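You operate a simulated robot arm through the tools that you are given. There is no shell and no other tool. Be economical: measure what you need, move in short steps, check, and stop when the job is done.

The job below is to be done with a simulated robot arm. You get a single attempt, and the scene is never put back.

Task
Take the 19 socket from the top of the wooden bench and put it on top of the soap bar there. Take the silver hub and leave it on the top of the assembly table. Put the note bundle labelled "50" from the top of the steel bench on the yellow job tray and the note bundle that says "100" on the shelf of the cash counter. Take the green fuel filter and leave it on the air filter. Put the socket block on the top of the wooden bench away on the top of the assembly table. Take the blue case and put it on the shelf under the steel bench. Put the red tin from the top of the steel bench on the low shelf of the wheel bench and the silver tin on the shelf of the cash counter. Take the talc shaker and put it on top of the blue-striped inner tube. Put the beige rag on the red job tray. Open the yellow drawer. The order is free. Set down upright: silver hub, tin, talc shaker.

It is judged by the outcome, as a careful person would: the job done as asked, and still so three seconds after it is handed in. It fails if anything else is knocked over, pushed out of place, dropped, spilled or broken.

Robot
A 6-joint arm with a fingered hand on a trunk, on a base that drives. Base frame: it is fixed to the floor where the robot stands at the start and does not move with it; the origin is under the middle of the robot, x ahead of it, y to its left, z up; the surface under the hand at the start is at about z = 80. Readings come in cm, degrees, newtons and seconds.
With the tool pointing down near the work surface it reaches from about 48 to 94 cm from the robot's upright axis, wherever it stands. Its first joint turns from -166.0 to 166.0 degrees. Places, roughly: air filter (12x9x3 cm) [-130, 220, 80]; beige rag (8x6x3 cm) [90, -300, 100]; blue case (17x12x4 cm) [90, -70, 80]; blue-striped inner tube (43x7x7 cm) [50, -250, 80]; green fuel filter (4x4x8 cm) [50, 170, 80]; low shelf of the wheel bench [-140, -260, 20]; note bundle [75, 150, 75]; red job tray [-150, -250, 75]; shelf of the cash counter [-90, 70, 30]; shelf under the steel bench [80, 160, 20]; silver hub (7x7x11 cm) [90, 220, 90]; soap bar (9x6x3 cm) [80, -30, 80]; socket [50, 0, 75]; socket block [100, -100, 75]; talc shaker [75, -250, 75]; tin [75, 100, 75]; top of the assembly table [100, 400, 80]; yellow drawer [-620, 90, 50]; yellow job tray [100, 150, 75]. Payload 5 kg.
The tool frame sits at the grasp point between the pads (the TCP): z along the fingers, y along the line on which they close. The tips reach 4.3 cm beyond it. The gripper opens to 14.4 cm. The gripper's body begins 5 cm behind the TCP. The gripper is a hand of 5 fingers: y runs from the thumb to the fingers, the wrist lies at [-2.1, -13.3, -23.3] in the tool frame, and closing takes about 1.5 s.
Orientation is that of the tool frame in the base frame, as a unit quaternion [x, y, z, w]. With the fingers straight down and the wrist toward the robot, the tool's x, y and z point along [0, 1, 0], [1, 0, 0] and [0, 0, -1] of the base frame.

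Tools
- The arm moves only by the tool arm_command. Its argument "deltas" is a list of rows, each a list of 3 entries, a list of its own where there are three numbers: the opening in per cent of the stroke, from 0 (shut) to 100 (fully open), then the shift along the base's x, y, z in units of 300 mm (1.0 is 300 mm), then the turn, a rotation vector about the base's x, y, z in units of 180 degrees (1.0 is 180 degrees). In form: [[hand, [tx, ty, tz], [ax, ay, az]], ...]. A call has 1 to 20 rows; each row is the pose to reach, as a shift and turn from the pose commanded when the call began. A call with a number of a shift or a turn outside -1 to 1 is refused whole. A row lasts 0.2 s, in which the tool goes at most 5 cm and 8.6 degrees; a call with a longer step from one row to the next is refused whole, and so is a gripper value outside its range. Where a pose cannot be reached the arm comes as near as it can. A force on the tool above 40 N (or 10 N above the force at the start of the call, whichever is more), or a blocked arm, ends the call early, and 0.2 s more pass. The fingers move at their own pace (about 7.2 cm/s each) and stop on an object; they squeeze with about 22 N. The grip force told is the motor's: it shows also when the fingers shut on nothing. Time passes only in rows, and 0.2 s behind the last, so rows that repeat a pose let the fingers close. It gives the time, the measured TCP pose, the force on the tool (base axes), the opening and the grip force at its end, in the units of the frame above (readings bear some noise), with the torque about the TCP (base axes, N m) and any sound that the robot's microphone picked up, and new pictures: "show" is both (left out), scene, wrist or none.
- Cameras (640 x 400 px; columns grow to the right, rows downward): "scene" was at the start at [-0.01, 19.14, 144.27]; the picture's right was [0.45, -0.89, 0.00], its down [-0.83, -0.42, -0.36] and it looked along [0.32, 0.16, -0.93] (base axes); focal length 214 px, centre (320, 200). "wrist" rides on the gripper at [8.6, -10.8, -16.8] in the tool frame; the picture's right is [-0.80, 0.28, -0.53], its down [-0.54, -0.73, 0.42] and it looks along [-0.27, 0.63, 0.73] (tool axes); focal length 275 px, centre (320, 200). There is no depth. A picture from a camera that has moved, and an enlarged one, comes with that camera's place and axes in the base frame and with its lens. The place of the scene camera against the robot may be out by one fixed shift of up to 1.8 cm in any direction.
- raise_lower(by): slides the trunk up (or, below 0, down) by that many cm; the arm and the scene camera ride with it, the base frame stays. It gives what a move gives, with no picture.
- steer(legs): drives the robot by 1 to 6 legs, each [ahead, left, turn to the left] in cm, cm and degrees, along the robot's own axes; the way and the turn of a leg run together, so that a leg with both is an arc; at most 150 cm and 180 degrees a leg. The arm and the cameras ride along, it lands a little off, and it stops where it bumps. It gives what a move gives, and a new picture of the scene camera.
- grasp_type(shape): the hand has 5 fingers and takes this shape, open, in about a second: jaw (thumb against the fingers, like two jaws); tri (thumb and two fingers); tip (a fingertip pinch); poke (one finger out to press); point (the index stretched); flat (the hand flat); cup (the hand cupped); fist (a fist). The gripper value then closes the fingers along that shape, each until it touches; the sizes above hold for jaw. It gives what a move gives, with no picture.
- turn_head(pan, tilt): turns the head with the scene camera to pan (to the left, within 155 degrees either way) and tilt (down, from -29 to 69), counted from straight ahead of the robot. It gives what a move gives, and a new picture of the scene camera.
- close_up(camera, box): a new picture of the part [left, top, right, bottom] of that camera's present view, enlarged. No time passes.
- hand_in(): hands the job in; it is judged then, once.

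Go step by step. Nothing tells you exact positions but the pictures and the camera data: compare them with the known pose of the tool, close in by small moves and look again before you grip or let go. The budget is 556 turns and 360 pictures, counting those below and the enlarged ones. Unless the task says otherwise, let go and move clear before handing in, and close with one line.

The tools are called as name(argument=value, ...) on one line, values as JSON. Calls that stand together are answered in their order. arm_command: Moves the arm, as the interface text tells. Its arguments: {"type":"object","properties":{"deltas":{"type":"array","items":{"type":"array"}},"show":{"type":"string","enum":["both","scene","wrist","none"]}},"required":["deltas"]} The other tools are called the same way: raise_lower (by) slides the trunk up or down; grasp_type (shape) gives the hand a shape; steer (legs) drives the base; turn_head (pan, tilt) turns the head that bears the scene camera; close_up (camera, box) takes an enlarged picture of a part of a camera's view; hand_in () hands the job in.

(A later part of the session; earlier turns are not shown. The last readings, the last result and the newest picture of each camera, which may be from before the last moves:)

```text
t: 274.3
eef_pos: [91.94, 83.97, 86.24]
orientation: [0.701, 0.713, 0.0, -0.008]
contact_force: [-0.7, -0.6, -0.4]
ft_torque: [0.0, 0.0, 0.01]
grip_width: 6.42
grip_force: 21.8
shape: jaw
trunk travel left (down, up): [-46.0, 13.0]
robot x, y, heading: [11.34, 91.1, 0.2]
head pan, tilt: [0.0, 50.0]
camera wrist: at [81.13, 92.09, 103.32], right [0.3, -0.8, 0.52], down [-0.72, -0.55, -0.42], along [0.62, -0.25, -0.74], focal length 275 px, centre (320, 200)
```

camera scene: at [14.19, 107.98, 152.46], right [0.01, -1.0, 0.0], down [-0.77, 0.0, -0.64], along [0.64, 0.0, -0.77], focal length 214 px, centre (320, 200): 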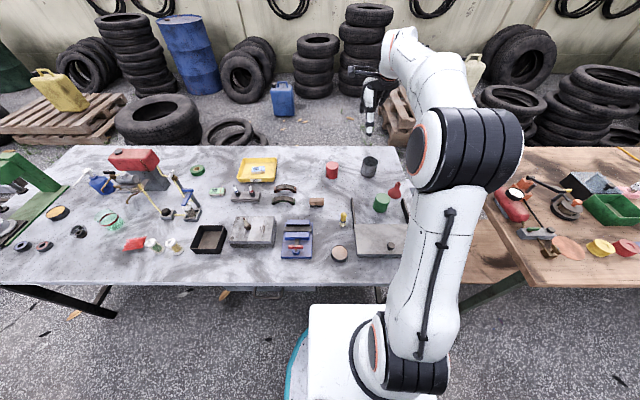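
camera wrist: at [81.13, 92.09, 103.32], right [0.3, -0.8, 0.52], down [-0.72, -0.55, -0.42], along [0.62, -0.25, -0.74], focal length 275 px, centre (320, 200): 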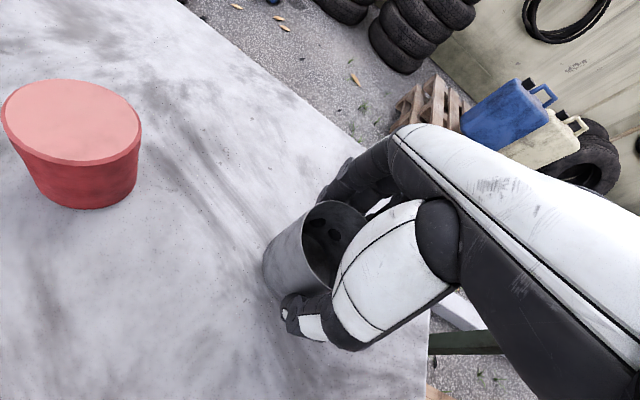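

Silver tin gripped. I lift, retract, and turn to the counter again.

arm_command(deltas=[[0, [0, 0, 0.08], [0, 0, 0]], [0, [0, 0, 0.2], [0, 0, 0]], [0, [0, 0, 0.35], [0, 0, 0]], [0, [0, 0, 0.5], [0, 0, 0]], [0, [-0.02, 0, 0.65], [0, 0, 0]], [0, [-0.1, 0, 0.77], [0, 0, 0]], [0, [-0.22, 0, 0.85], [0, 0, 0]], [0, [-0.36, 0, 0.9], [0, 0, 0]], [0, [-0.51, 0, 0.9], [0, 0, 0]], [0, [-0.66, 0, 0.9], [0, 0, 0]], [0, [-0.76, 0, 0.9], [0, 0, 0]], [0, [-0.76, 0, 0.9], [0, 0, 0]]], show="wrist")

```text
t: 276.9
eef_pos: [69.09, 83.74, 113.12]
orientation: [0.702, 0.712, 0.0, -0.008]
contact_force: [-0.6, -0.9, -0.4]
ft_torque: [0.01, -0.04, 0.02]
grip_width: 6.43
grip_force: 21.9
shape: jaw
trunk travel left (down, up): [-46.0, 13.0]
robot x, y, heading: [11.29, 91.07, 0.3]
head pan, tilt: [0.0, 50.0]
camera wrist: at [58.43, 92.05, 130.12], right [0.3, -0.8, 0.52], down [-0.72, -0.55, -0.42], along [0.62, -0.25, -0.74], focal length 275 px, centre (320, 200)
```

wrist: 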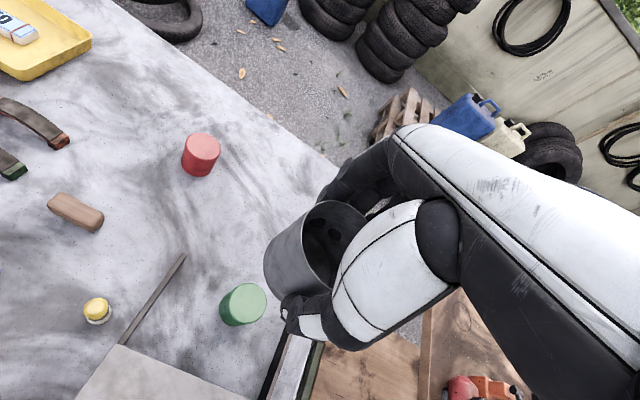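

steer(legs=[[-6, -44, 0], [0, 0, 90], [0, 0, 90]])

```text
t: 287.2
eef_pos: [-52.09, 55.12, 112.92]
orientation: [0.714, -0.7, 0.007, 0.0]
contact_force: [-0.3, 0.3, -0.3]
ft_torque: [-0.01, 0.0, 0.04]
grip_width: 6.38
grip_force: 22.1
shape: jaw
trunk travel left (down, up): [-46.0, 13.0]
robot x, y, heading: [5.82, 48.33, -179.1]
head pan, tilt: [0.0, 50.0]
camera scene: at [5.16, 33.52, 152.46], right [-0.01, 1.0, 0.0], down [0.77, 0.01, -0.64], along [-0.64, -0.01, -0.77], focal length 214 px, centre (320, 200)
```

scene: 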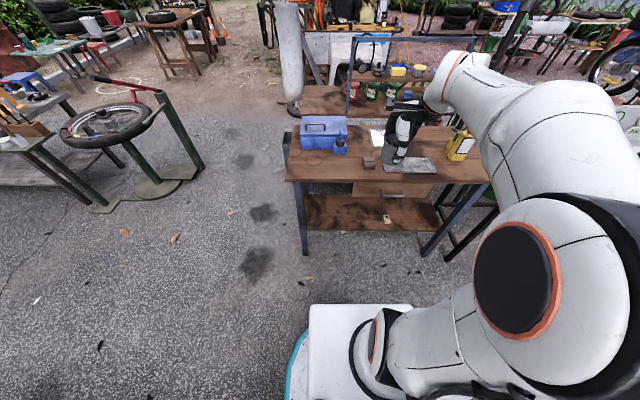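

arm_command(deltas=[[0, [0.08, 0, -0.1], [0, 0, 0]], [0, [0.1, 0, -0.25], [0, 0, 0]], [0, [0.1, 0, -0.4], [0, 0, 0]], [0, [0.1, 0, -0.55], [0, 0, 0]], [0, [0.1, 0, -0.7], [0, 0, 0]], [0, [0.1, 0, -0.85], [0, 0, 0]], [0, [0.1, 0, -0.85], [0, 0, 0]]], show="none")

raise_lower(by=-40)

```text
t: 288.8
eef_pos: [-48.94, 55.33, 86.91]
orientation: [0.714, -0.7, 0.007, 0.0]
contact_force: [-0.7, 0.5, -0.7]
ft_torque: [-0.02, 0.0, 0.01]
grip_width: 6.37
grip_force: 22.3
shape: jaw
trunk travel left (down, up): [-46.0, 13.0]
robot x, y, heading: [5.4, 48.2, -179.3]
head pan, tilt: [0.0, 50.0]
```

```text
t: 292.7
eef_pos: [-48.92, 55.31, 47.07]
orientation: [0.714, -0.7, 0.008, 0.0]
contact_force: [0.5, -0.2, -0.8]
ft_torque: [-0.01, 0.02, 0.0]
grip_width: 6.36
grip_force: 21.9
shape: jaw
trunk travel left (down, up): [-6.0, 53.0]
robot x, y, heading: [5.73, 47.94, -179.5]
head pan, tilt: [0.0, 50.0]
```

steer(legs=[[13, 0, 0]])

arm_command(deltas=[[0, [-0.08, 0, -0.06], [0, 0, 0]], [0, [-0.16, 0, -0.12], [0, 0, 0]], [0, [-0.26, 0, -0.17], [0, 0, 0]], [0, [-0.36, 0, -0.19], [0, 0, 0]], [0, [-0.46, 0, -0.19], [0, 0, 0]], [0, [-0.56, 0, -0.19], [0, 0, 0]], [0, [-0.64, 0, -0.19], [0, 0, 0]], [0, [-0.64, 0, -0.19], [0, 0, 0]], [0, [-0.64, 0, -0.19], [0, 0, 0]]], show="both")

```text
t: 293.9
eef_pos: [-61.73, 55.32, 47.02]
orientation: [0.713, -0.701, 0.008, 0.0]
contact_force: [0.2, -0.4, -0.9]
ft_torque: [-0.05, 0.0, 0.01]
grip_width: 6.38
grip_force: 22.0
shape: jaw
trunk travel left (down, up): [-6.0, 53.0]
robot x, y, heading: [-7.07, 47.63, -179.4]
head pan, tilt: [0.0, 50.0]
camera scene: at [-7.69, 33.39, 112.46], right [-0.01, 1.0, 0.0], down [0.77, 0.01, -0.64], along [-0.64, -0.01, -0.77], focal length 214 px, centre (320, 200)
```

scene: 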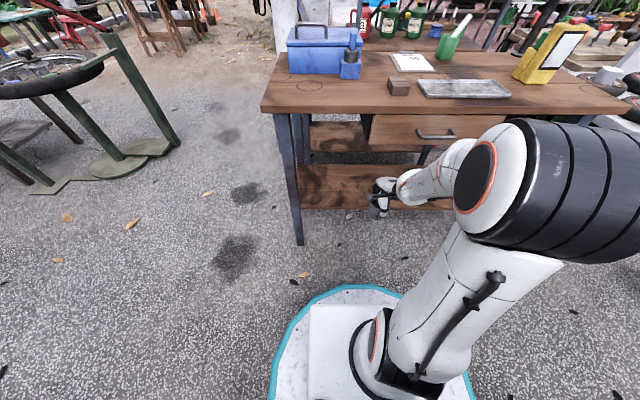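

```text
t: 295.9
eef_pos: [-80.31, 55.45, 41.01]
orientation: [0.712, -0.702, 0.011, -0.003]
contact_force: [-0.5, -0.3, -2.2]
ft_torque: [-0.02, 0.01, 0.01]
grip_width: 6.36
grip_force: 22.3
shape: jaw
trunk travel left (down, up): [-6.0, 53.0]
robot x, y, heading: [-6.76, 48.47, -179.5]
head pan, tilt: [0.0, 50.0]
camera scene: at [-7.35, 33.49, 112.43], right [-0.01, 1.0, 0.0], down [0.76, 0.01, -0.64], along [-0.64, -0.01, -0.76], focal length 214 px, centre (320, 200)
camera wrist: at [-69.55, 47.2, 58.22], right [-0.3, 0.8, 0.52], down [0.73, 0.55, -0.42], along [-0.62, 0.25, -0.75], focal length 275 px, centre (320, 200)
```

scene: 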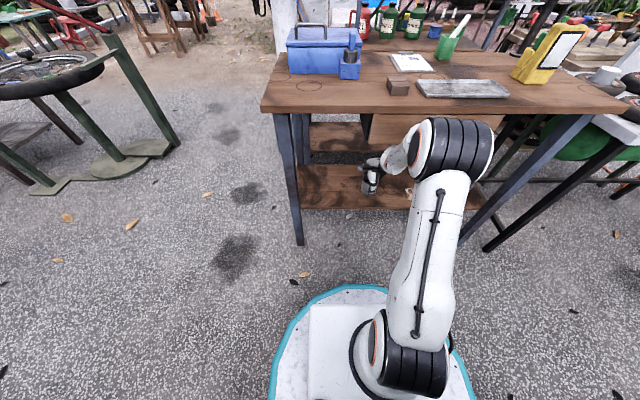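
wrist: 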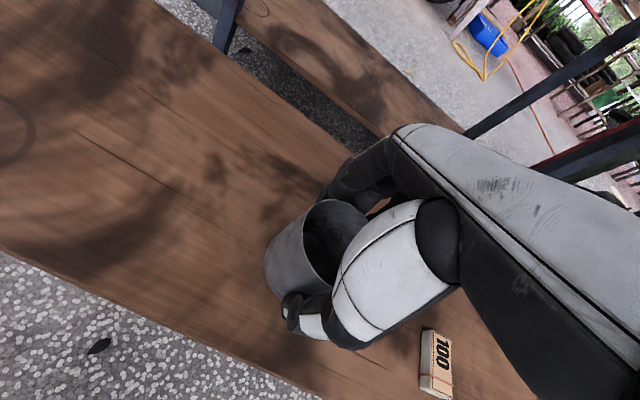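

arm_command(deltas=[[0, [0, 0, -0.03], [0, 0, 0]], [0, [0, 0, -0.06], [0, 0, 0]], [0, [0, 0, -0.06], [0, 0, 0]]], show="none")

arm_command(deltas=[[0, [0, 0, -0.01], [0, 0, 0]], [0, [0, 0, -0.02], [0, 0, 0]], [0, [0, 0, -0.02], [0, 0, 0]]], show="none")

arm_command(deltas=[[0, [0, 0, -0.01], [0, 0, 0]], [0, [0, 0, -0.02], [0, 0, 0]], [0, [0, 0, -0.02], [0, 0, 0]]], show="none")

```text
t: 296.7
eef_pos: [-81.17, 55.22, 39.61]
orientation: [0.713, -0.701, 0.007, 0.0]
contact_force: [-0.7, 0.4, -1.2]
ft_torque: [0.01, 0.01, 0.0]
grip_width: 6.36
grip_force: 22.1
shape: jaw
trunk travel left (down, up): [-6.0, 53.0]
robot x, y, heading: [-7.0, 48.07, -179.4]
head pan, tilt: [0.0, 50.0]
```

```text
t: 297.5
eef_pos: [-81.07, 55.28, 38.81]
orientation: [0.712, -0.702, 0.008, 0.0]
contact_force: [-0.6, 0.1, -1.0]
ft_torque: [0.01, 0.01, 0.0]
grip_width: 6.35
grip_force: 21.7
shape: jaw
trunk travel left (down, up): [-6.0, 53.0]
robot x, y, heading: [-7.23, 48.11, -179.4]
head pan, tilt: [0.0, 50.0]
```

```text
t: 298.3
eef_pos: [-81.05, 55.29, 38.36]
orientation: [0.712, -0.702, 0.008, -0.001]
contact_force: [-0.3, 0.2, -0.5]
ft_torque: [-0.02, 0.01, -0.02]
grip_width: 6.35
grip_force: 21.4
shape: jaw
trunk travel left (down, up): [-6.0, 53.0]
robot x, y, heading: [-6.96, 47.97, -179.3]
head pan, tilt: [0.0, 50.0]
```

arm_command(deltas=[[0, [0, 0, -0.01], [0, 0, 0]], [0, [0, 0, -0.015], [0, 0, 0]], [0, [0, 0, -0.015], [0, 0, 0]]], show="none")

arm_command(deltas=[[0, [0, 0, -0.01], [0, 0, 0]], [0, [0, 0, -0.015], [0, 0, 0]], [0, [0, 0, -0.015], [0, 0, 0]]], show="none")

```text
t: 299.1
eef_pos: [-81.0, 55.35, 38.11]
orientation: [0.712, -0.702, 0.006, 0.0]
contact_force: [2.5, -0.4, 12.4]
ft_torque: [-0.04, 0.1, 0.0]
grip_width: 6.39
grip_force: 22.4
shape: jaw
trunk travel left (down, up): [-6.0, 53.0]
robot x, y, heading: [-7.07, 47.75, -179.5]
head pan, tilt: [0.0, 50.0]
```

```text
t: 299.9
eef_pos: [-81.14, 55.26, 37.79]
orientation: [0.713, -0.702, 0.005, 0.003]
contact_force: [3.0, -0.6, 35.5]
ft_torque: [-0.03, -0.04, 0.04]
grip_width: 6.59
grip_force: 21.6
shape: jaw
trunk travel left (down, up): [-6.0, 53.0]
robot x, y, heading: [-6.89, 48.14, -179.5]
head pan, tilt: [0.0, 50.0]
```

Contact; I release fully, rise above the rim and retract.

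arm_command(deltas=[[0, [0, 0, 0.012], [0, 0, 0]], [50, [0, 0, 0.012], [0, 0, 0]], [62, [0, 0, 0.012], [0, 0, 0]], [75, [0, 0, 0.012], [0, 0, 0]], [90, [0, 0, 0.012], [0, 0, 0]], [100, [0, 0, 0.012], [0, 0, 0]], [100, [0, 0, 0.08], [0, 0, 0]], [100, [0, 0, 0.13], [0, 0, 0]], [100, [0, 0, 0.13], [0, 0, 0]]], show="wrist")

```text
t: 301.9
eef_pos: [-80.51, 55.47, 40.25]
orientation: [0.711, -0.703, 0.013, -0.005]
contact_force: [-0.1, 0.4, 0.2]
ft_torque: [0.01, 0.02, -0.01]
grip_width: 14.37
grip_force: 0.1
shape: jaw
trunk travel left (down, up): [-6.0, 53.0]
robot x, y, heading: [-7.07, 47.84, -179.7]
head pan, tilt: [0.0, 50.0]
camera wrist: at [-69.91, 47.18, 57.7], right [-0.31, 0.8, 0.51], down [0.73, 0.55, -0.41], along [-0.61, 0.25, -0.75], focal length 275 px, centre (320, 200)
```

wrist: 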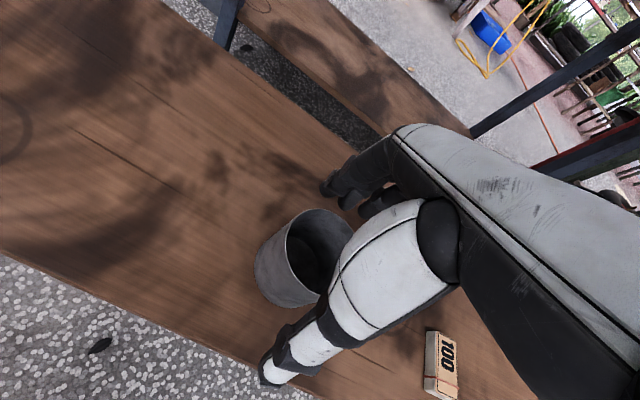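

arm_command(deltas=[[100, [0, 0, 0], [0, 0, 0]], [100, [0, 0, 0.02], [0, 0, 0]], [100, [0, 0, 0.04], [0, 0, 0]], [100, [0, 0, 0.04], [0, 0, 0]]], show="none")

turn_head(pan=-20, tilt=30)

close_up(camera="scene", box=[280, 130, 480, 260])

```text
t: 303.1
eef_pos: [-79.41, 55.54, 40.47]
orientation: [0.711, -0.703, 0.025, -0.012]
contact_force: [-0.3, -1.2, 0.8]
ft_torque: [0.0, 0.01, 0.0]
grip_width: 14.38
grip_force: 0.0
shape: jaw
trunk travel left (down, up): [-6.0, 53.0]
robot x, y, heading: [-7.16, 47.9, -179.5]
head pan, tilt: [0.0, 50.0]
stopped in row 4: the arm was blocked; the commanded pose is now the measured one
```

```text
t: 304.0
eef_pos: [-79.64, 55.46, 40.74]
orientation: [0.71, -0.703, 0.022, -0.01]
contact_force: [0.2, -0.5, -0.6]
ft_torque: [-0.02, 0.01, 0.03]
grip_width: 14.37
grip_force: 0.0
shape: jaw
trunk travel left (down, up): [-6.0, 53.0]
robot x, y, heading: [-7.13, 48.07, -179.6]
head pan, tilt: [-20.0, 30.0]
camera scene: at [-8.43, 36.53, 115.41], right [0.33, 0.94, 0.0], down [0.47, -0.17, -0.87], along [-0.82, 0.29, -0.5], focal length 214 px, centre (320, 200)
```

scene: 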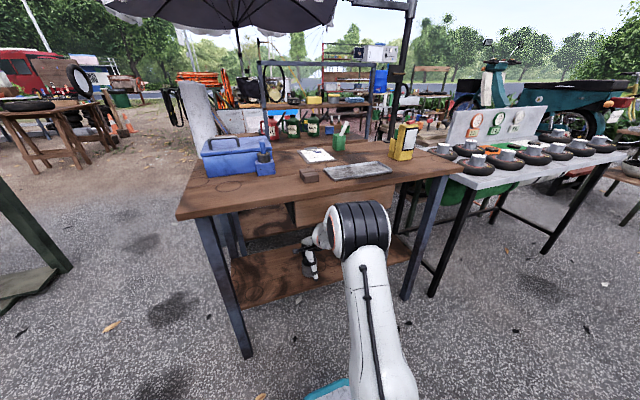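

```text
3.08 times, centred on (380, 195) of scene
camera zoom: at [-8.43, 36.53, 115.41], right [0.33, 0.94, 0.0], down [0.47, -0.17, -0.87], along [-0.82, 0.29, -0.5], focal length 660 px, centre (135, 215)
```

zoom: 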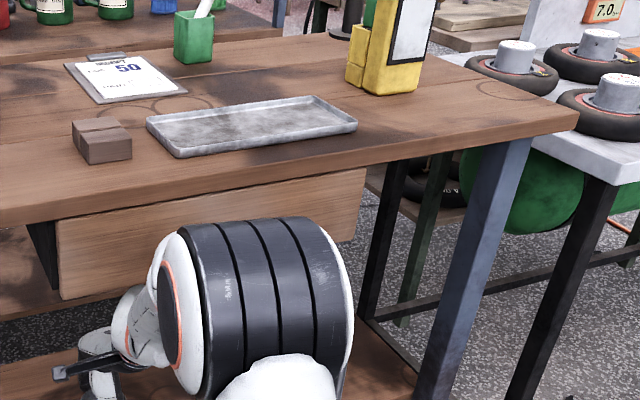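

The elbow is blocked by the drawer when rising. The fingers straddle the tin along x, so I slide the hand sideways (-y) clear of the tin instead.

arm_command(deltas=[[100, [0, -0.03, -0.025], [0, 0, 0]], [100, [0, -0.1, -0.025], [0, 0, 0]], [100, [0, -0.2, -0.025], [0, 0, 0]], [100, [0, -0.3, -0.025], [0, 0, 0]], [100, [0, -0.4, -0.025], [0, 0, 0]], [100, [0, -0.43, -0.025], [0, 0, 0]]], show="wrist")

```text
t: 305.4
eef_pos: [-79.79, 42.53, 39.77]
orientation: [0.711, -0.703, 0.022, -0.009]
contact_force: [0.3, 0.1, -0.3]
ft_torque: [-0.01, 0.0, 0.02]
grip_width: 14.39
grip_force: 0.1
shape: jaw
trunk travel left (down, up): [-6.0, 53.0]
robot x, y, heading: [-6.92, 48.55, -179.6]
head pan, tilt: [-20.0, 30.0]
camera wrist: at [-69.54, 34.21, 57.34], right [-0.32, 0.8, 0.51], down [0.74, 0.54, -0.4], along [-0.6, 0.25, -0.76], focal length 275 px, centre (320, 200)
```

wrist: 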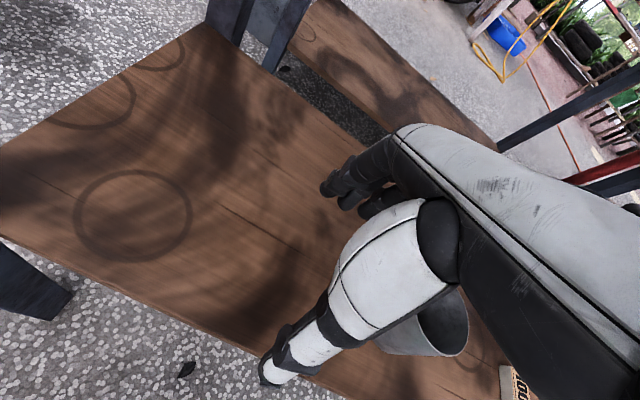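

Hand clear of the tin. I retract.

arm_command(deltas=[[100, [0.12, 0, 0], [0, 0, 0]], [100, [0.25, 0, 0], [0, 0, 0]], [100, [0.38, 0, 0], [0, 0, 0]], [100, [0.51, 0, 0.03], [0, 0, 0]], [100, [0.64, 0, 0.08], [0, 0, 0]], [100, [0.74, 0, 0.1], [0, 0, 0]]], show="none")

steer(legs=[[-13, 0, 0]])

close_up(camera="scene", box=[220, 180, 440, 310])

```text
t: 306.8
eef_pos: [-57.84, 42.46, 42.89]
orientation: [-0.617, 0.782, -0.076, -0.036]
contact_force: [-2.0, -0.3, 0.0]
ft_torque: [0.06, -0.11, 0.0]
grip_width: 14.39
grip_force: 0.1
shape: jaw
out of reach, approached as far as the arm can: row 3
trunk travel left (down, up): [-6.0, 53.0]
robot x, y, heading: [-7.17, 48.27, -179.6]
head pan, tilt: [-20.0, 30.0]
```

```text
t: 308.1
eef_pos: [-44.48, 42.84, 42.76]
orientation: [0.711, -0.703, 0.021, -0.009]
contact_force: [-0.1, 0.7, -0.4]
ft_torque: [0.04, 0.02, 0.03]
grip_width: 14.39
grip_force: 0.1
shape: jaw
trunk travel left (down, up): [-6.0, 53.0]
robot x, y, heading: [6.29, 48.05, -179.5]
head pan, tilt: [-20.0, 30.0]
camera scene: at [4.75, 36.6, 115.42], right [0.34, 0.94, 0.0], down [0.47, -0.17, -0.87], along [-0.82, 0.29, -0.5], focal length 214 px, centre (320, 200)
```

scene: 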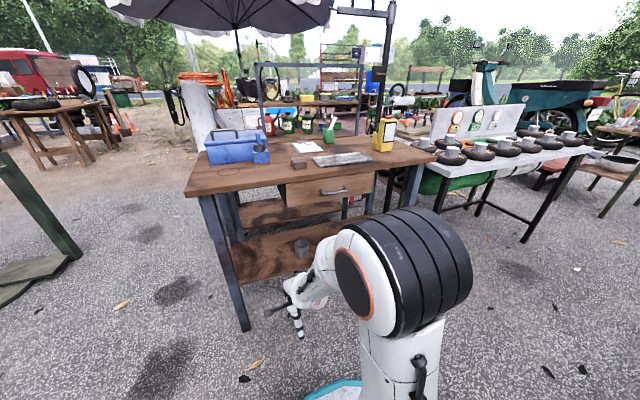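

```text
2.91 times, centred on (330, 245) of scene
camera zoom: at [4.75, 36.6, 115.42], right [0.34, 0.94, 0.0], down [0.47, -0.17, -0.87], along [-0.82, 0.29, -0.5], focal length 624 px, centre (291, 69)
```

zoom: 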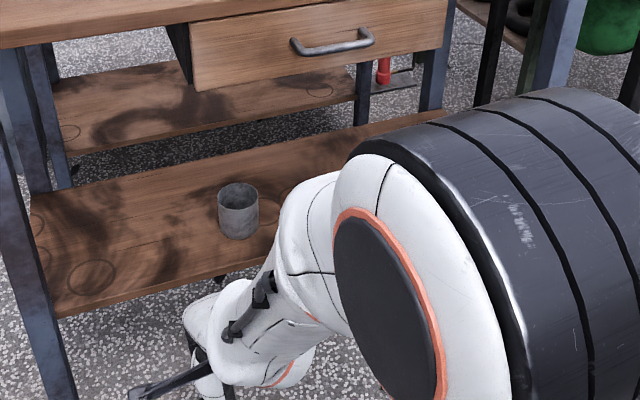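

The silver tin stands on the counter shelf. Now I raise and turn back for the green fuel filter.

raise_lower(by=40)

arm_command(deltas=[[70, [-0.05, 0.02, 0.15], [0, 0, 0]], [70, [-0.1, 0.03, 0.3], [0, 0, 0]], [70, [-0.15, 0.03, 0.45], [0, 0, 0]], [70, [-0.2, 0.03, 0.6], [0, 0, 0]], [70, [-0.2, 0.03, 0.75], [0, 0, 0]], [70, [-0.2, 0.03, 0.9], [0, 0, 0]], [70, [-0.2, 0.03, 1.0], [0, 0, 0]]], show="none")

```text
t: 311.9
eef_pos: [-44.37, 42.79, 82.64]
orientation: [0.71, -0.703, 0.022, -0.009]
contact_force: [0.5, -0.4, -0.3]
ft_torque: [-0.01, -0.03, 0.0]
grip_width: 14.4
grip_force: 0.0
shape: jaw
trunk travel left (down, up): [-46.0, 13.0]
robot x, y, heading: [6.19, 48.06, -179.4]
head pan, tilt: [-20.0, 30.0]
```

```text
t: 313.5
eef_pos: [-50.4, 43.45, 112.52]
orientation: [0.71, -0.704, 0.022, -0.009]
contact_force: [0.5, -0.2, -1.0]
ft_torque: [0.02, -0.02, -0.01]
grip_width: 10.03
grip_force: 0.0
shape: jaw
out of reach, approached as far as the arm can: row 1, 2
trunk travel left (down, up): [-46.0, 13.0]
robot x, y, heading: [6.07, 47.83, -179.7]
head pan, tilt: [-20.0, 30.0]
```

arm_command(deltas=[[70, [0, 0, 0], [0.0057, 0.014, 0]], [70, [0, 0, 0], [0.0057, 0.014, 0]]], show="none")

steer(legs=[[0, 0, 90], [0, 0, 90], [-16, 110, 0]])

turn_head(pan=0, tilt=55)

close_up(camera="wrist", box=[0, 0, 640, 400])

```text
t: 314.1
eef_pos: [-50.49, 43.61, 112.66]
orientation: [0.71, -0.704, -0.001, 0.0]
contact_force: [0.2, 0.3, 1.4]
ft_torque: [0.0, 0.06, 0.02]
grip_width: 10.09
grip_force: 0.0
shape: jaw
trunk travel left (down, up): [-46.0, 13.0]
robot x, y, heading: [6.16, 47.63, -179.4]
head pan, tilt: [-20.0, 30.0]
```

```text
t: 327.4
eef_pos: [52.72, 159.58, 112.54]
orientation: [0.732, 0.681, 0.0, 0.001]
contact_force: [0.4, -0.5, 0.0]
ft_torque: [0.01, -0.01, -0.02]
grip_width: 10.09
grip_force: 0.1
shape: jaw
trunk travel left (down, up): [-46.0, 13.0]
robot x, y, heading: [-4.07, 159.73, -4.4]
head pan, tilt: [-20.0, 30.0]
camera scene: at [0.49, 173.05, 155.42], right [-0.41, -0.91, 0.0], down [-0.46, 0.21, -0.87], along [0.79, -0.36, -0.5], focal length 214 px, centre (320, 200)
```

scene: 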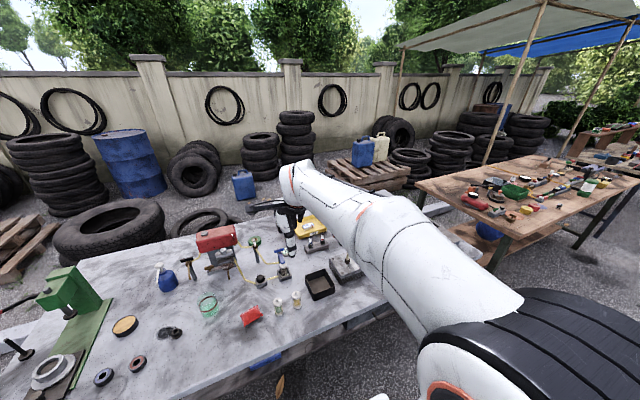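

```text
t: 328.3
eef_pos: [52.78, 159.64, 112.52]
orientation: [0.732, 0.682, -0.001, 0.001]
contact_force: [-0.3, -0.2, -0.4]
ft_torque: [-0.01, -0.01, -0.01]
grip_width: 10.07
grip_force: 0.1
shape: jaw
trunk travel left (down, up): [-46.0, 13.0]
robot x, y, heading: [-3.82, 159.88, -4.1]
head pan, tilt: [0.0, 55.0]
camera scene: at [-0.56, 176.22, 151.82], right [-0.07, -1.0, 0.0], down [-0.82, 0.06, -0.57], along [0.57, -0.04, -0.82], focal length 214 px, centre (320, 200)
```

scene: 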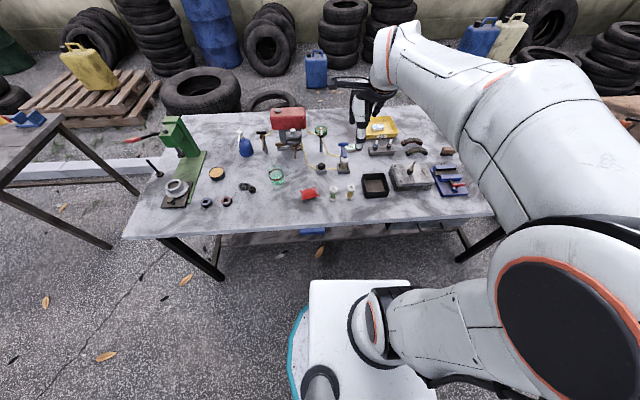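

```text
1.00 times, centred on (320, 200) of wrist (not enlarged: the box is as wide or as high as the picture)
camera zoom: at [42.72, 168.93, 129.44], right [0.23, -0.81, 0.54], down [-0.76, -0.49, -0.42], along [0.61, -0.31, -0.73], focal length 275 px, centre (320, 200)
```

zoom: 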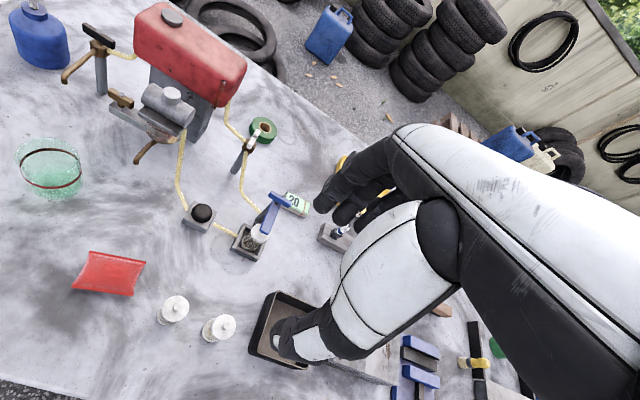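

The left filter (green) stands at about (49.4, 166.4). I switch to the tip shape and approach.

grasp_type(shape="tip")

arm_command(deltas=[[55, [-0.03, 0.07, -0.1], [0, 0, 0]], [55, [-0.07, 0.15, -0.2], [0, 0, 0]], [55, [-0.113, 0.225, -0.3], [0, 0, 0]], [55, [-0.113, 0.225, -0.42], [0, 0, 0]], [55, [-0.113, 0.225, -0.48], [0, 0, 0]], [55, [-0.113, 0.225, -0.48], [0, 0, 0]]], show="wrist")

```text
t: 329.2
eef_pos: [52.78, 159.53, 112.5]
orientation: [0.732, 0.681, -0.001, 0.001]
contact_force: [0.7, 0.0, -0.3]
ft_torque: [0.02, -0.02, 0.0]
grip_width: 14.41
grip_force: 0.0
shape: tip
trunk travel left (down, up): [-46.0, 13.0]
robot x, y, heading: [-4.09, 159.78, -4.4]
head pan, tilt: [0.0, 55.0]
```

```text
t: 330.6
eef_pos: [49.19, 166.41, 98.09]
orientation: [0.732, 0.682, 0.0, 0.001]
contact_force: [-0.2, 0.1, 0.4]
ft_torque: [-0.03, 0.02, 0.0]
grip_width: 7.94
grip_force: 0.0
shape: tip
trunk travel left (down, up): [-46.0, 13.0]
robot x, y, heading: [-3.88, 159.78, -4.0]
head pan, tilt: [0.0, 55.0]
camera wrist: at [39.17, 175.66, 115.05], right [0.23, -0.81, 0.54], down [-0.76, -0.49, -0.42], along [0.61, -0.31, -0.73], focal length 275 px, centre (320, 200)
```

wrist: 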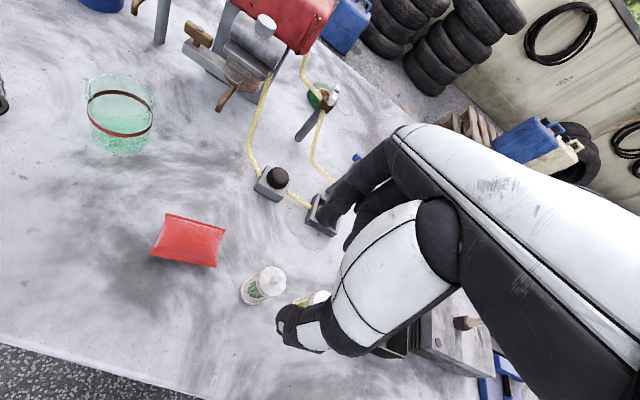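

arm_command(deltas=[[55, [0.003, 0.005, -0.13], [0, 0, 0]], [55, [0.003, 0.005, -0.26], [0, 0, 0]], [55, [0.003, 0.005, -0.38], [0, 0, 0]], [55, [0.003, 0.005, -0.38], [0, 0, 0]], [40, [0.003, 0.005, -0.38], [0, 0, 0]], [0, [0.003, 0.005, -0.38], [0, 0, 0]], [0, [0.003, 0.005, -0.38], [0, 0, 0]], [0, [0.003, 0.005, -0.38], [0, 0, 0]]], show="wrist")

```text
t: 332.4
eef_pos: [49.56, 166.54, 86.63]
orientation: [0.732, 0.681, -0.001, 0.0]
contact_force: [0.3, 0.9, -0.4]
ft_torque: [0.01, -0.03, 0.0]
grip_width: 2.75
grip_force: 22.4
shape: tip
trunk travel left (down, up): [-46.0, 13.0]
robot x, y, heading: [-3.97, 159.51, -4.5]
head pan, tilt: [0.0, 55.0]
camera wrist: at [39.44, 175.89, 103.49], right [0.23, -0.81, 0.54], down [-0.76, -0.49, -0.42], along [0.61, -0.31, -0.73], focal length 275 px, centre (320, 200)
```

wrist: 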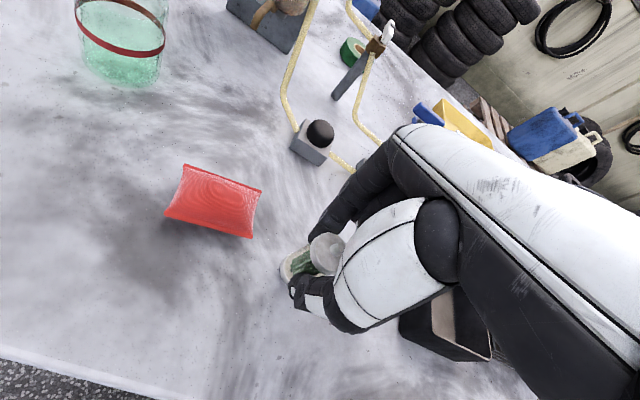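

Green filter gripped. I lift it and drive left to get a view of the air-filter table.

arm_command(deltas=[[0, [0, 0, 0.1], [0, 0, 0]], [0, [0, 0, 0.25], [0, 0, 0]], [0, [0, 0, 0.4], [0, 0, 0]], [0, [0, 0, 0.55], [0, 0, 0]], [0, [0, 0, 0.7], [0, 0, 0]], [0, [0, 0, 0.85], [0, 0, 0]], [0, [0, 0, 0.95], [0, 0, 0]]], show="none")

steer(legs=[[-10, 100, 4]])

turn_head(pan=150, tilt=35)

```text
t: 334.0
eef_pos: [49.57, 166.4, 115.25]
orientation: [0.732, 0.681, -0.001, -0.001]
contact_force: [0.7, 0.2, -0.8]
ft_torque: [0.03, 0.0, -0.01]
grip_width: 2.72
grip_force: 22.0
shape: tip
trunk travel left (down, up): [-46.0, 13.0]
robot x, y, heading: [-4.22, 159.69, -4.2]
head pan, tilt: [0.0, 55.0]
```

```text
t: 339.2
eef_pos: [42.29, 272.4, 115.32]
orientation: [0.705, 0.709, 0.0, 0.0]
contact_force: [0.0, 0.9, -1.1]
ft_torque: [-0.01, 0.0, -0.01]
grip_width: 2.76
grip_force: 21.4
shape: tip
trunk travel left (down, up): [-46.0, 13.0]
robot x, y, heading: [-10.74, 261.48, 0.3]
head pan, tilt: [0.0, 55.0]
camera scene: at [-8.35, 278.19, 151.81], right [0.0, -1.0, 0.0], down [-0.82, 0.0, -0.57], along [0.57, 0.0, -0.82], focal length 214 px, centre (320, 200)
```

scene: 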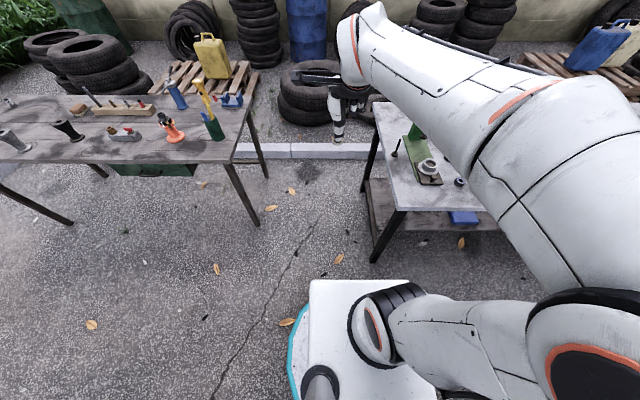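

```text
t: 341.6
eef_pos: [42.32, 272.46, 115.23]
orientation: [0.704, 0.71, 0.0, 0.001]
contact_force: [-0.7, 0.3, 0.1]
ft_torque: [-0.02, -0.01, 0.01]
grip_width: 2.76
grip_force: 22.0
shape: tip
trunk travel left (down, up): [-46.0, 13.0]
robot x, y, heading: [-10.63, 261.59, 0.2]
head pan, tilt: [150.0, 35.0]
camera scene: at [-23.21, 282.52, 154.64], right [0.5, 0.87, 0.0], down [0.5, -0.28, -0.82], along [-0.71, 0.41, -0.57], focal length 214 px, centre (320, 200)
```

scene: 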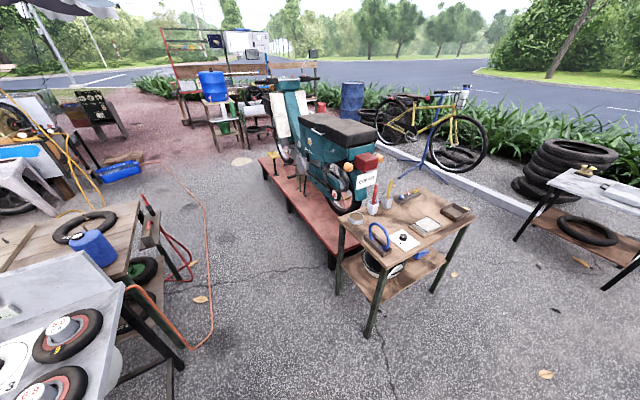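

close_up(camera="scene", box=[0, 170, 200, 400])

close_up(camera="scene", box=[330, 170, 490, 290])

```text
1.74 times, centred on (100, 285) of scene
camera zoom: at [-23.21, 282.52, 154.64], right [0.5, 0.87, 0.0], down [0.5, -0.28, -0.82], along [-0.71, 0.41, -0.57], focal length 373 px, centre (703, 52)
```

zoom: 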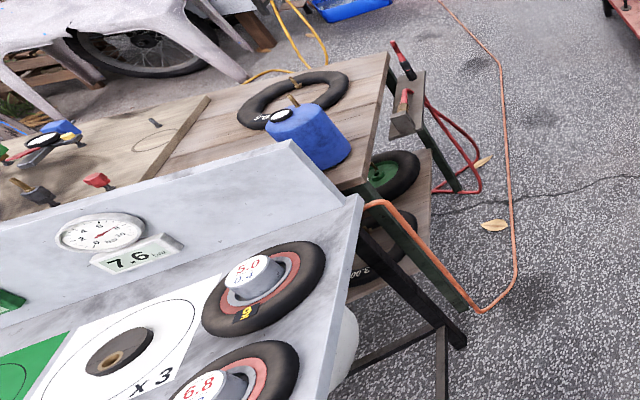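

```text
3.33 times, centred on (410, 230) of scene
camera zoom: at [-23.21, 282.52, 154.64], right [0.5, 0.87, 0.0], down [0.5, -0.28, -0.82], along [-0.71, 0.41, -0.57], focal length 715 px, centre (20, 100)
```

zoom: 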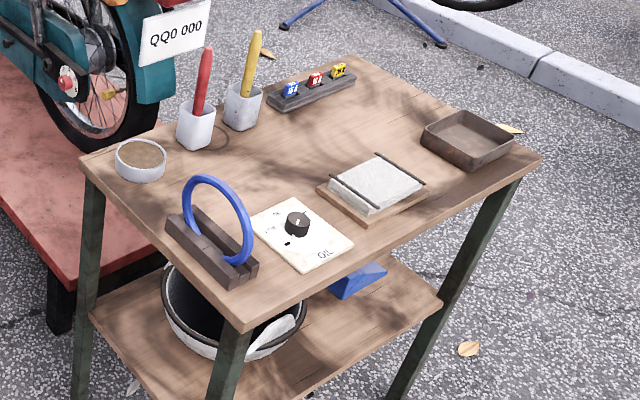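

The air filter is likely on the wooden table behind the gauge panel at (-130, 220). I turn to face -y and approach from that table's free end.

steer(legs=[[0, 0, -90], [-42, 0, 0], [0, -110, 0]])

turn_head(pan=5, tilt=45)

```text
t: 353.2
eef_pos: [-108.69, 253.17, 115.28]
orientation: [1.0, -0.014, -0.001, 0.001]
contact_force: [0.5, -0.3, -0.4]
ft_torque: [-0.02, 0.04, 0.01]
grip_width: 2.74
grip_force: 22.2
shape: tip
trunk travel left (down, up): [-46.0, 13.0]
robot x, y, heading: [-117.74, 306.17, -91.8]
head pan, tilt: [150.0, 35.0]
camera scene: at [-96.36, 320.46, 154.64], right [0.85, -0.53, 0.0], down [-0.3, -0.49, -0.82], along [0.43, 0.7, -0.57], focal length 214 px, centre (320, 200)
```

scene: 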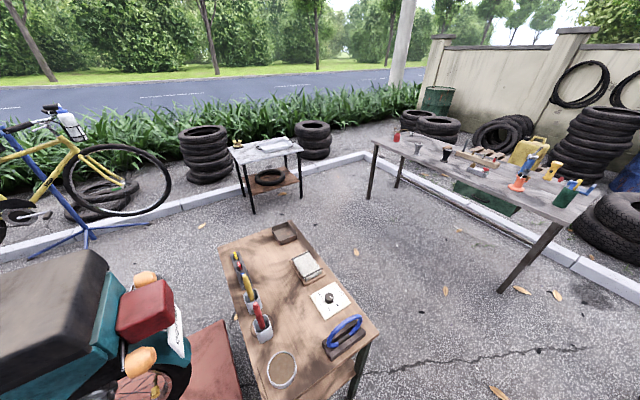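

```text
t: 355.5
eef_pos: [-108.85, 253.37, 115.26]
orientation: [1.0, -0.014, 0.0, 0.0]
contact_force: [-0.2, -0.3, -0.4]
ft_torque: [0.0, 0.01, -0.02]
grip_width: 2.74
grip_force: 21.9
shape: tip
trunk travel left (down, up): [-46.0, 13.0]
robot x, y, heading: [-117.77, 306.11, -91.5]
head pan, tilt: [5.0, 45.0]
camera scene: at [-100.52, 304.85, 153.15], right [-1.0, -0.06, 0.0], down [-0.04, 0.71, -0.71], along [0.04, -0.71, -0.71], focal length 214 px, centre (320, 200)
```

scene: 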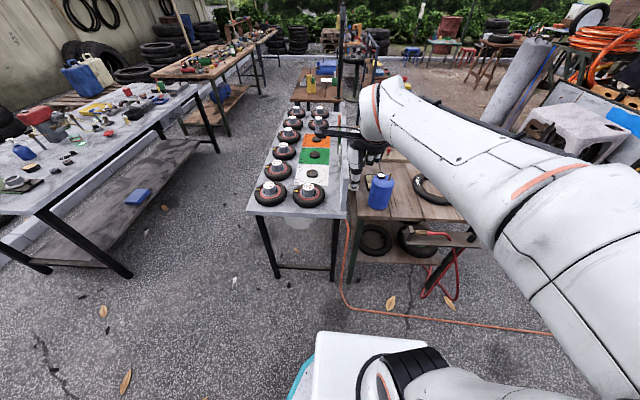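

close_up(camera="scene", box=[330, 110, 490, 240])

close_up(camera="wrist", box=[0, 0, 640, 400])

```text
3.08 times, centred on (410, 175) of scene
camera zoom: at [-100.52, 304.85, 153.15], right [-1.0, -0.06, 0.0], down [-0.04, 0.71, -0.71], along [0.04, -0.71, -0.71], focal length 660 px, centre (43, 277)
```

zoom: 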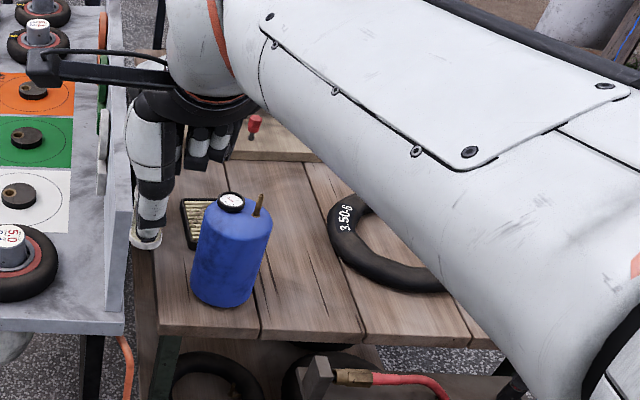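

```text
1.00 times, centred on (320, 200) of wrist (not enlarged: the box is as wide or as high as the picture)
camera zoom: at [-99.77, 263.79, 132.15], right [-0.8, -0.26, 0.54], down [-0.52, 0.74, -0.42], along [-0.29, -0.62, -0.73], focal length 275 px, centre (320, 200)
```

zoom: 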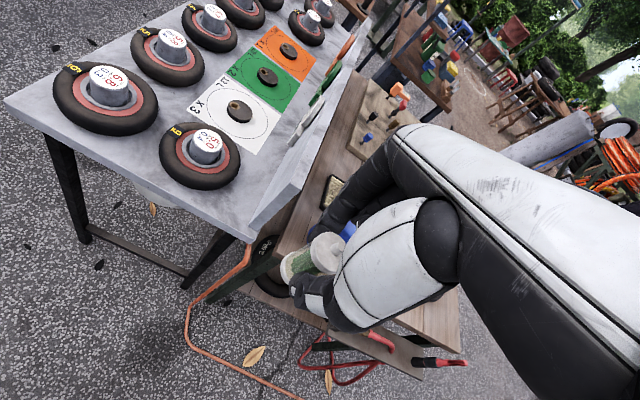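

The air filter (pleated, dark frame) lies behind the blue can near (-127, 220). I swing the hand over with a 45° yaw so it passes beside the can, and look.

arm_command(deltas=[[0, [-0.1, -0.05, 0.05], [0, 0, 0.03]], [0, [-0.2, -0.12, 0.1], [0, 0, 0.06]], [0, [-0.31, -0.2, 0.1], [0, 0, 0.09]], [0, [-0.42, -0.28, 0.1], [0, 0, 0.12]], [0, [-0.53, -0.36, 0.1], [0, 0, 0.15]], [0, [-0.63, -0.45, 0.1], [0, 0, 0.18]], [0, [-0.72, -0.55, 0.1], [0, 0, 0.21]], [0, [-0.78, -0.66, 0.1], [0, 0, 0.24]], [0, [-0.78, -0.76, 0.1], [0, 0, 0.25]], [0, [-0.78, -0.76, 0.1], [0, 0, 0.25]]], show="both")

```text
t: 357.7
eef_pos: [-132.27, 230.51, 118.26]
orientation: [0.929, 0.37, 0.0, -0.001]
contact_force: [-0.5, 0.5, -1.0]
ft_torque: [0.02, 0.0, 0.02]
grip_width: 2.75
grip_force: 21.7
shape: tip
trunk travel left (down, up): [-46.0, 13.0]
robot x, y, heading: [-117.67, 305.99, -91.5]
head pan, tilt: [5.0, 45.0]
camera scene: at [-100.52, 304.82, 153.16], right [-1.0, -0.06, 0.0], down [-0.04, 0.71, -0.71], along [0.04, -0.71, -0.71], focal length 214 px, centre (320, 200)
camera wrist: at [-133.43, 244.09, 135.14], right [-0.38, -0.75, 0.53], down [-0.89, 0.15, -0.42], along [0.24, -0.64, -0.73], focal length 275 px, centre (320, 200)
```

scene: 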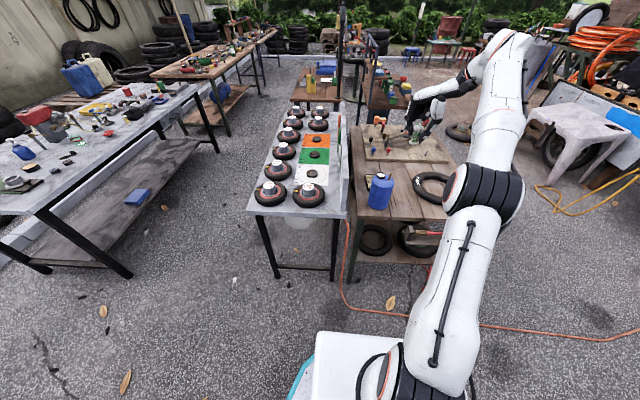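
wrist: 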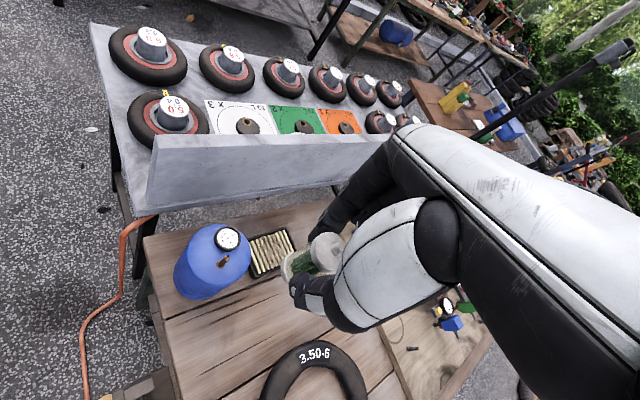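

close_up(camera="scene", box=[340, 130, 436, 220])

close_up(camera="wrist", box=[160, 180, 360, 340])

```text
4.44 times, centred on (388, 175) of scene
camera zoom: at [-100.52, 304.82, 153.16], right [-1.0, -0.06, 0.0], down [-0.04, 0.71, -0.71], along [0.04, -0.71, -0.71], focal length 953 px, centre (18, 311)
```

zoom: 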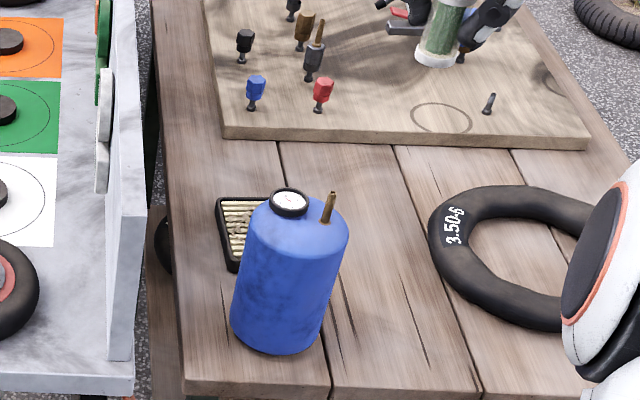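

```text
2.50 times, centred on (260, 260) of wrist
camera zoom: at [-133.43, 244.09, 135.14], right [-0.38, -0.75, 0.53], down [-0.89, 0.15, -0.42], along [0.24, -0.64, -0.73], focal length 688 px, centre (470, 50)
```

zoom: 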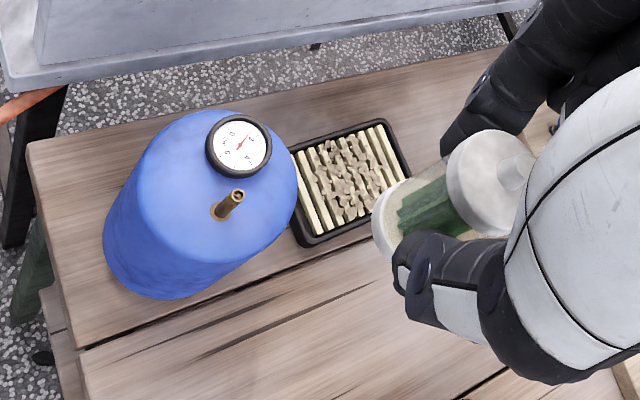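

The air filter is centred near (-125, 213) with its top around z ≈ 77, and the blue can just beside it. I drive 25 cm closer and turn the hand further so the wrist comes from the right (-x), away from the can.

steer(legs=[[24, 0, 0]])

arm_command(deltas=[[0, [0, 0.03, 0], [0, 0, 0.03]], [0, [0.02, 0.06, 0], [0, 0, 0.06]], [0, [0.05, 0.1, 0], [0, 0, 0.09]], [0, [0.08, 0.14, 0], [0, 0, 0.12]], [0, [0.12, 0.18, 0], [0, 0, 0.15]], [0, [0.16, 0.22, 0], [0, 0, 0.18]], [0, [0.2, 0.25, -0.05], [0, 0, 0.21]], [0, [0.24, 0.27, -0.15], [0, 0, 0.23]], [0, [0.24, 0.27, -0.25], [0, 0, 0.23]], [0, [0.24, 0.27, -0.25], [0, 0, 0.23]]], show="both")

```text
t: 359.4
eef_pos: [-133.09, 206.21, 118.15]
orientation: [0.929, 0.37, 0.0, -0.001]
contact_force: [-0.9, -0.6, -0.7]
ft_torque: [0.03, -0.01, 0.03]
grip_width: 2.74
grip_force: 22.1
shape: tip
trunk travel left (down, up): [-46.0, 13.0]
robot x, y, heading: [-118.52, 282.0, -91.9]
head pan, tilt: [5.0, 45.0]
camera scene: at [-101.27, 280.65, 153.15], right [-1.0, -0.06, 0.0], down [-0.04, 0.71, -0.71], along [0.04, -0.71, -0.71], focal length 214 px, centre (320, 200)
```

scene: 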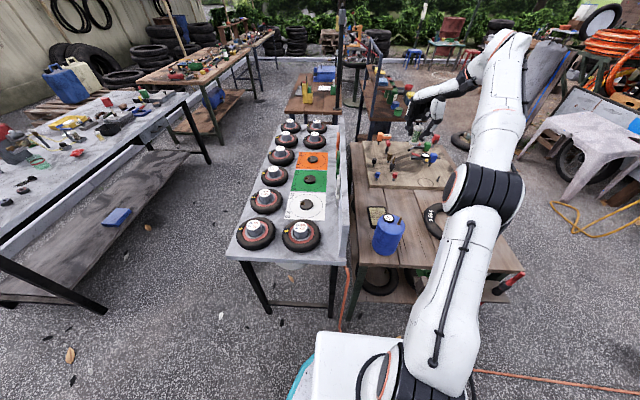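

```text
t: 361.6
eef_pos: [-125.6, 214.4, 110.6]
orientation: [0.738, 0.675, -0.001, 0.001]
contact_force: [-1.1, 0.0, -0.2]
ft_torque: [0.0, 0.0, 0.0]
grip_width: 2.76
grip_force: 21.6
shape: tip
trunk travel left (down, up): [-46.0, 13.0]
robot x, y, heading: [-118.78, 282.32, -91.7]
head pan, tilt: [5.0, 45.0]
camera scene: at [-101.27, 280.68, 153.16], right [-1.0, -0.06, 0.0], down [-0.04, 0.71, -0.71], along [0.04, -0.71, -0.71], focal length 214 px, centre (320, 200)
camera wrist: at [-135.64, 223.86, 127.68], right [0.21, -0.82, 0.53], down [-0.77, -0.48, -0.42], along [0.6, -0.32, -0.73], focal length 275 px, centre (320, 200)
```

scene: 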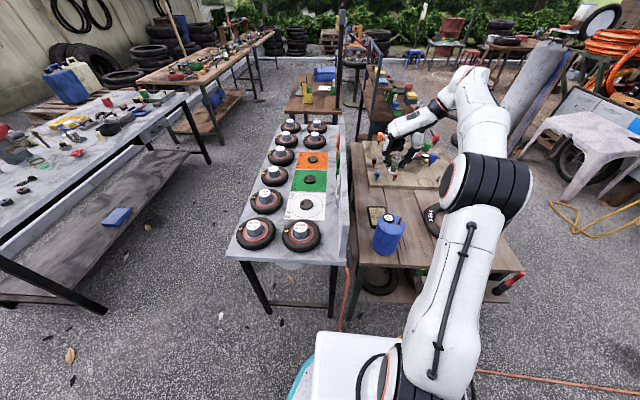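
wrist: 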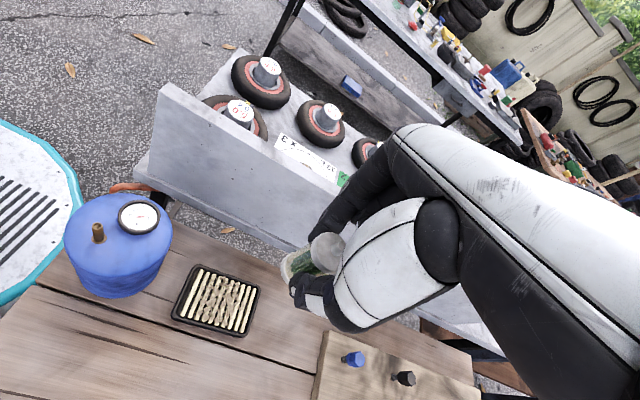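

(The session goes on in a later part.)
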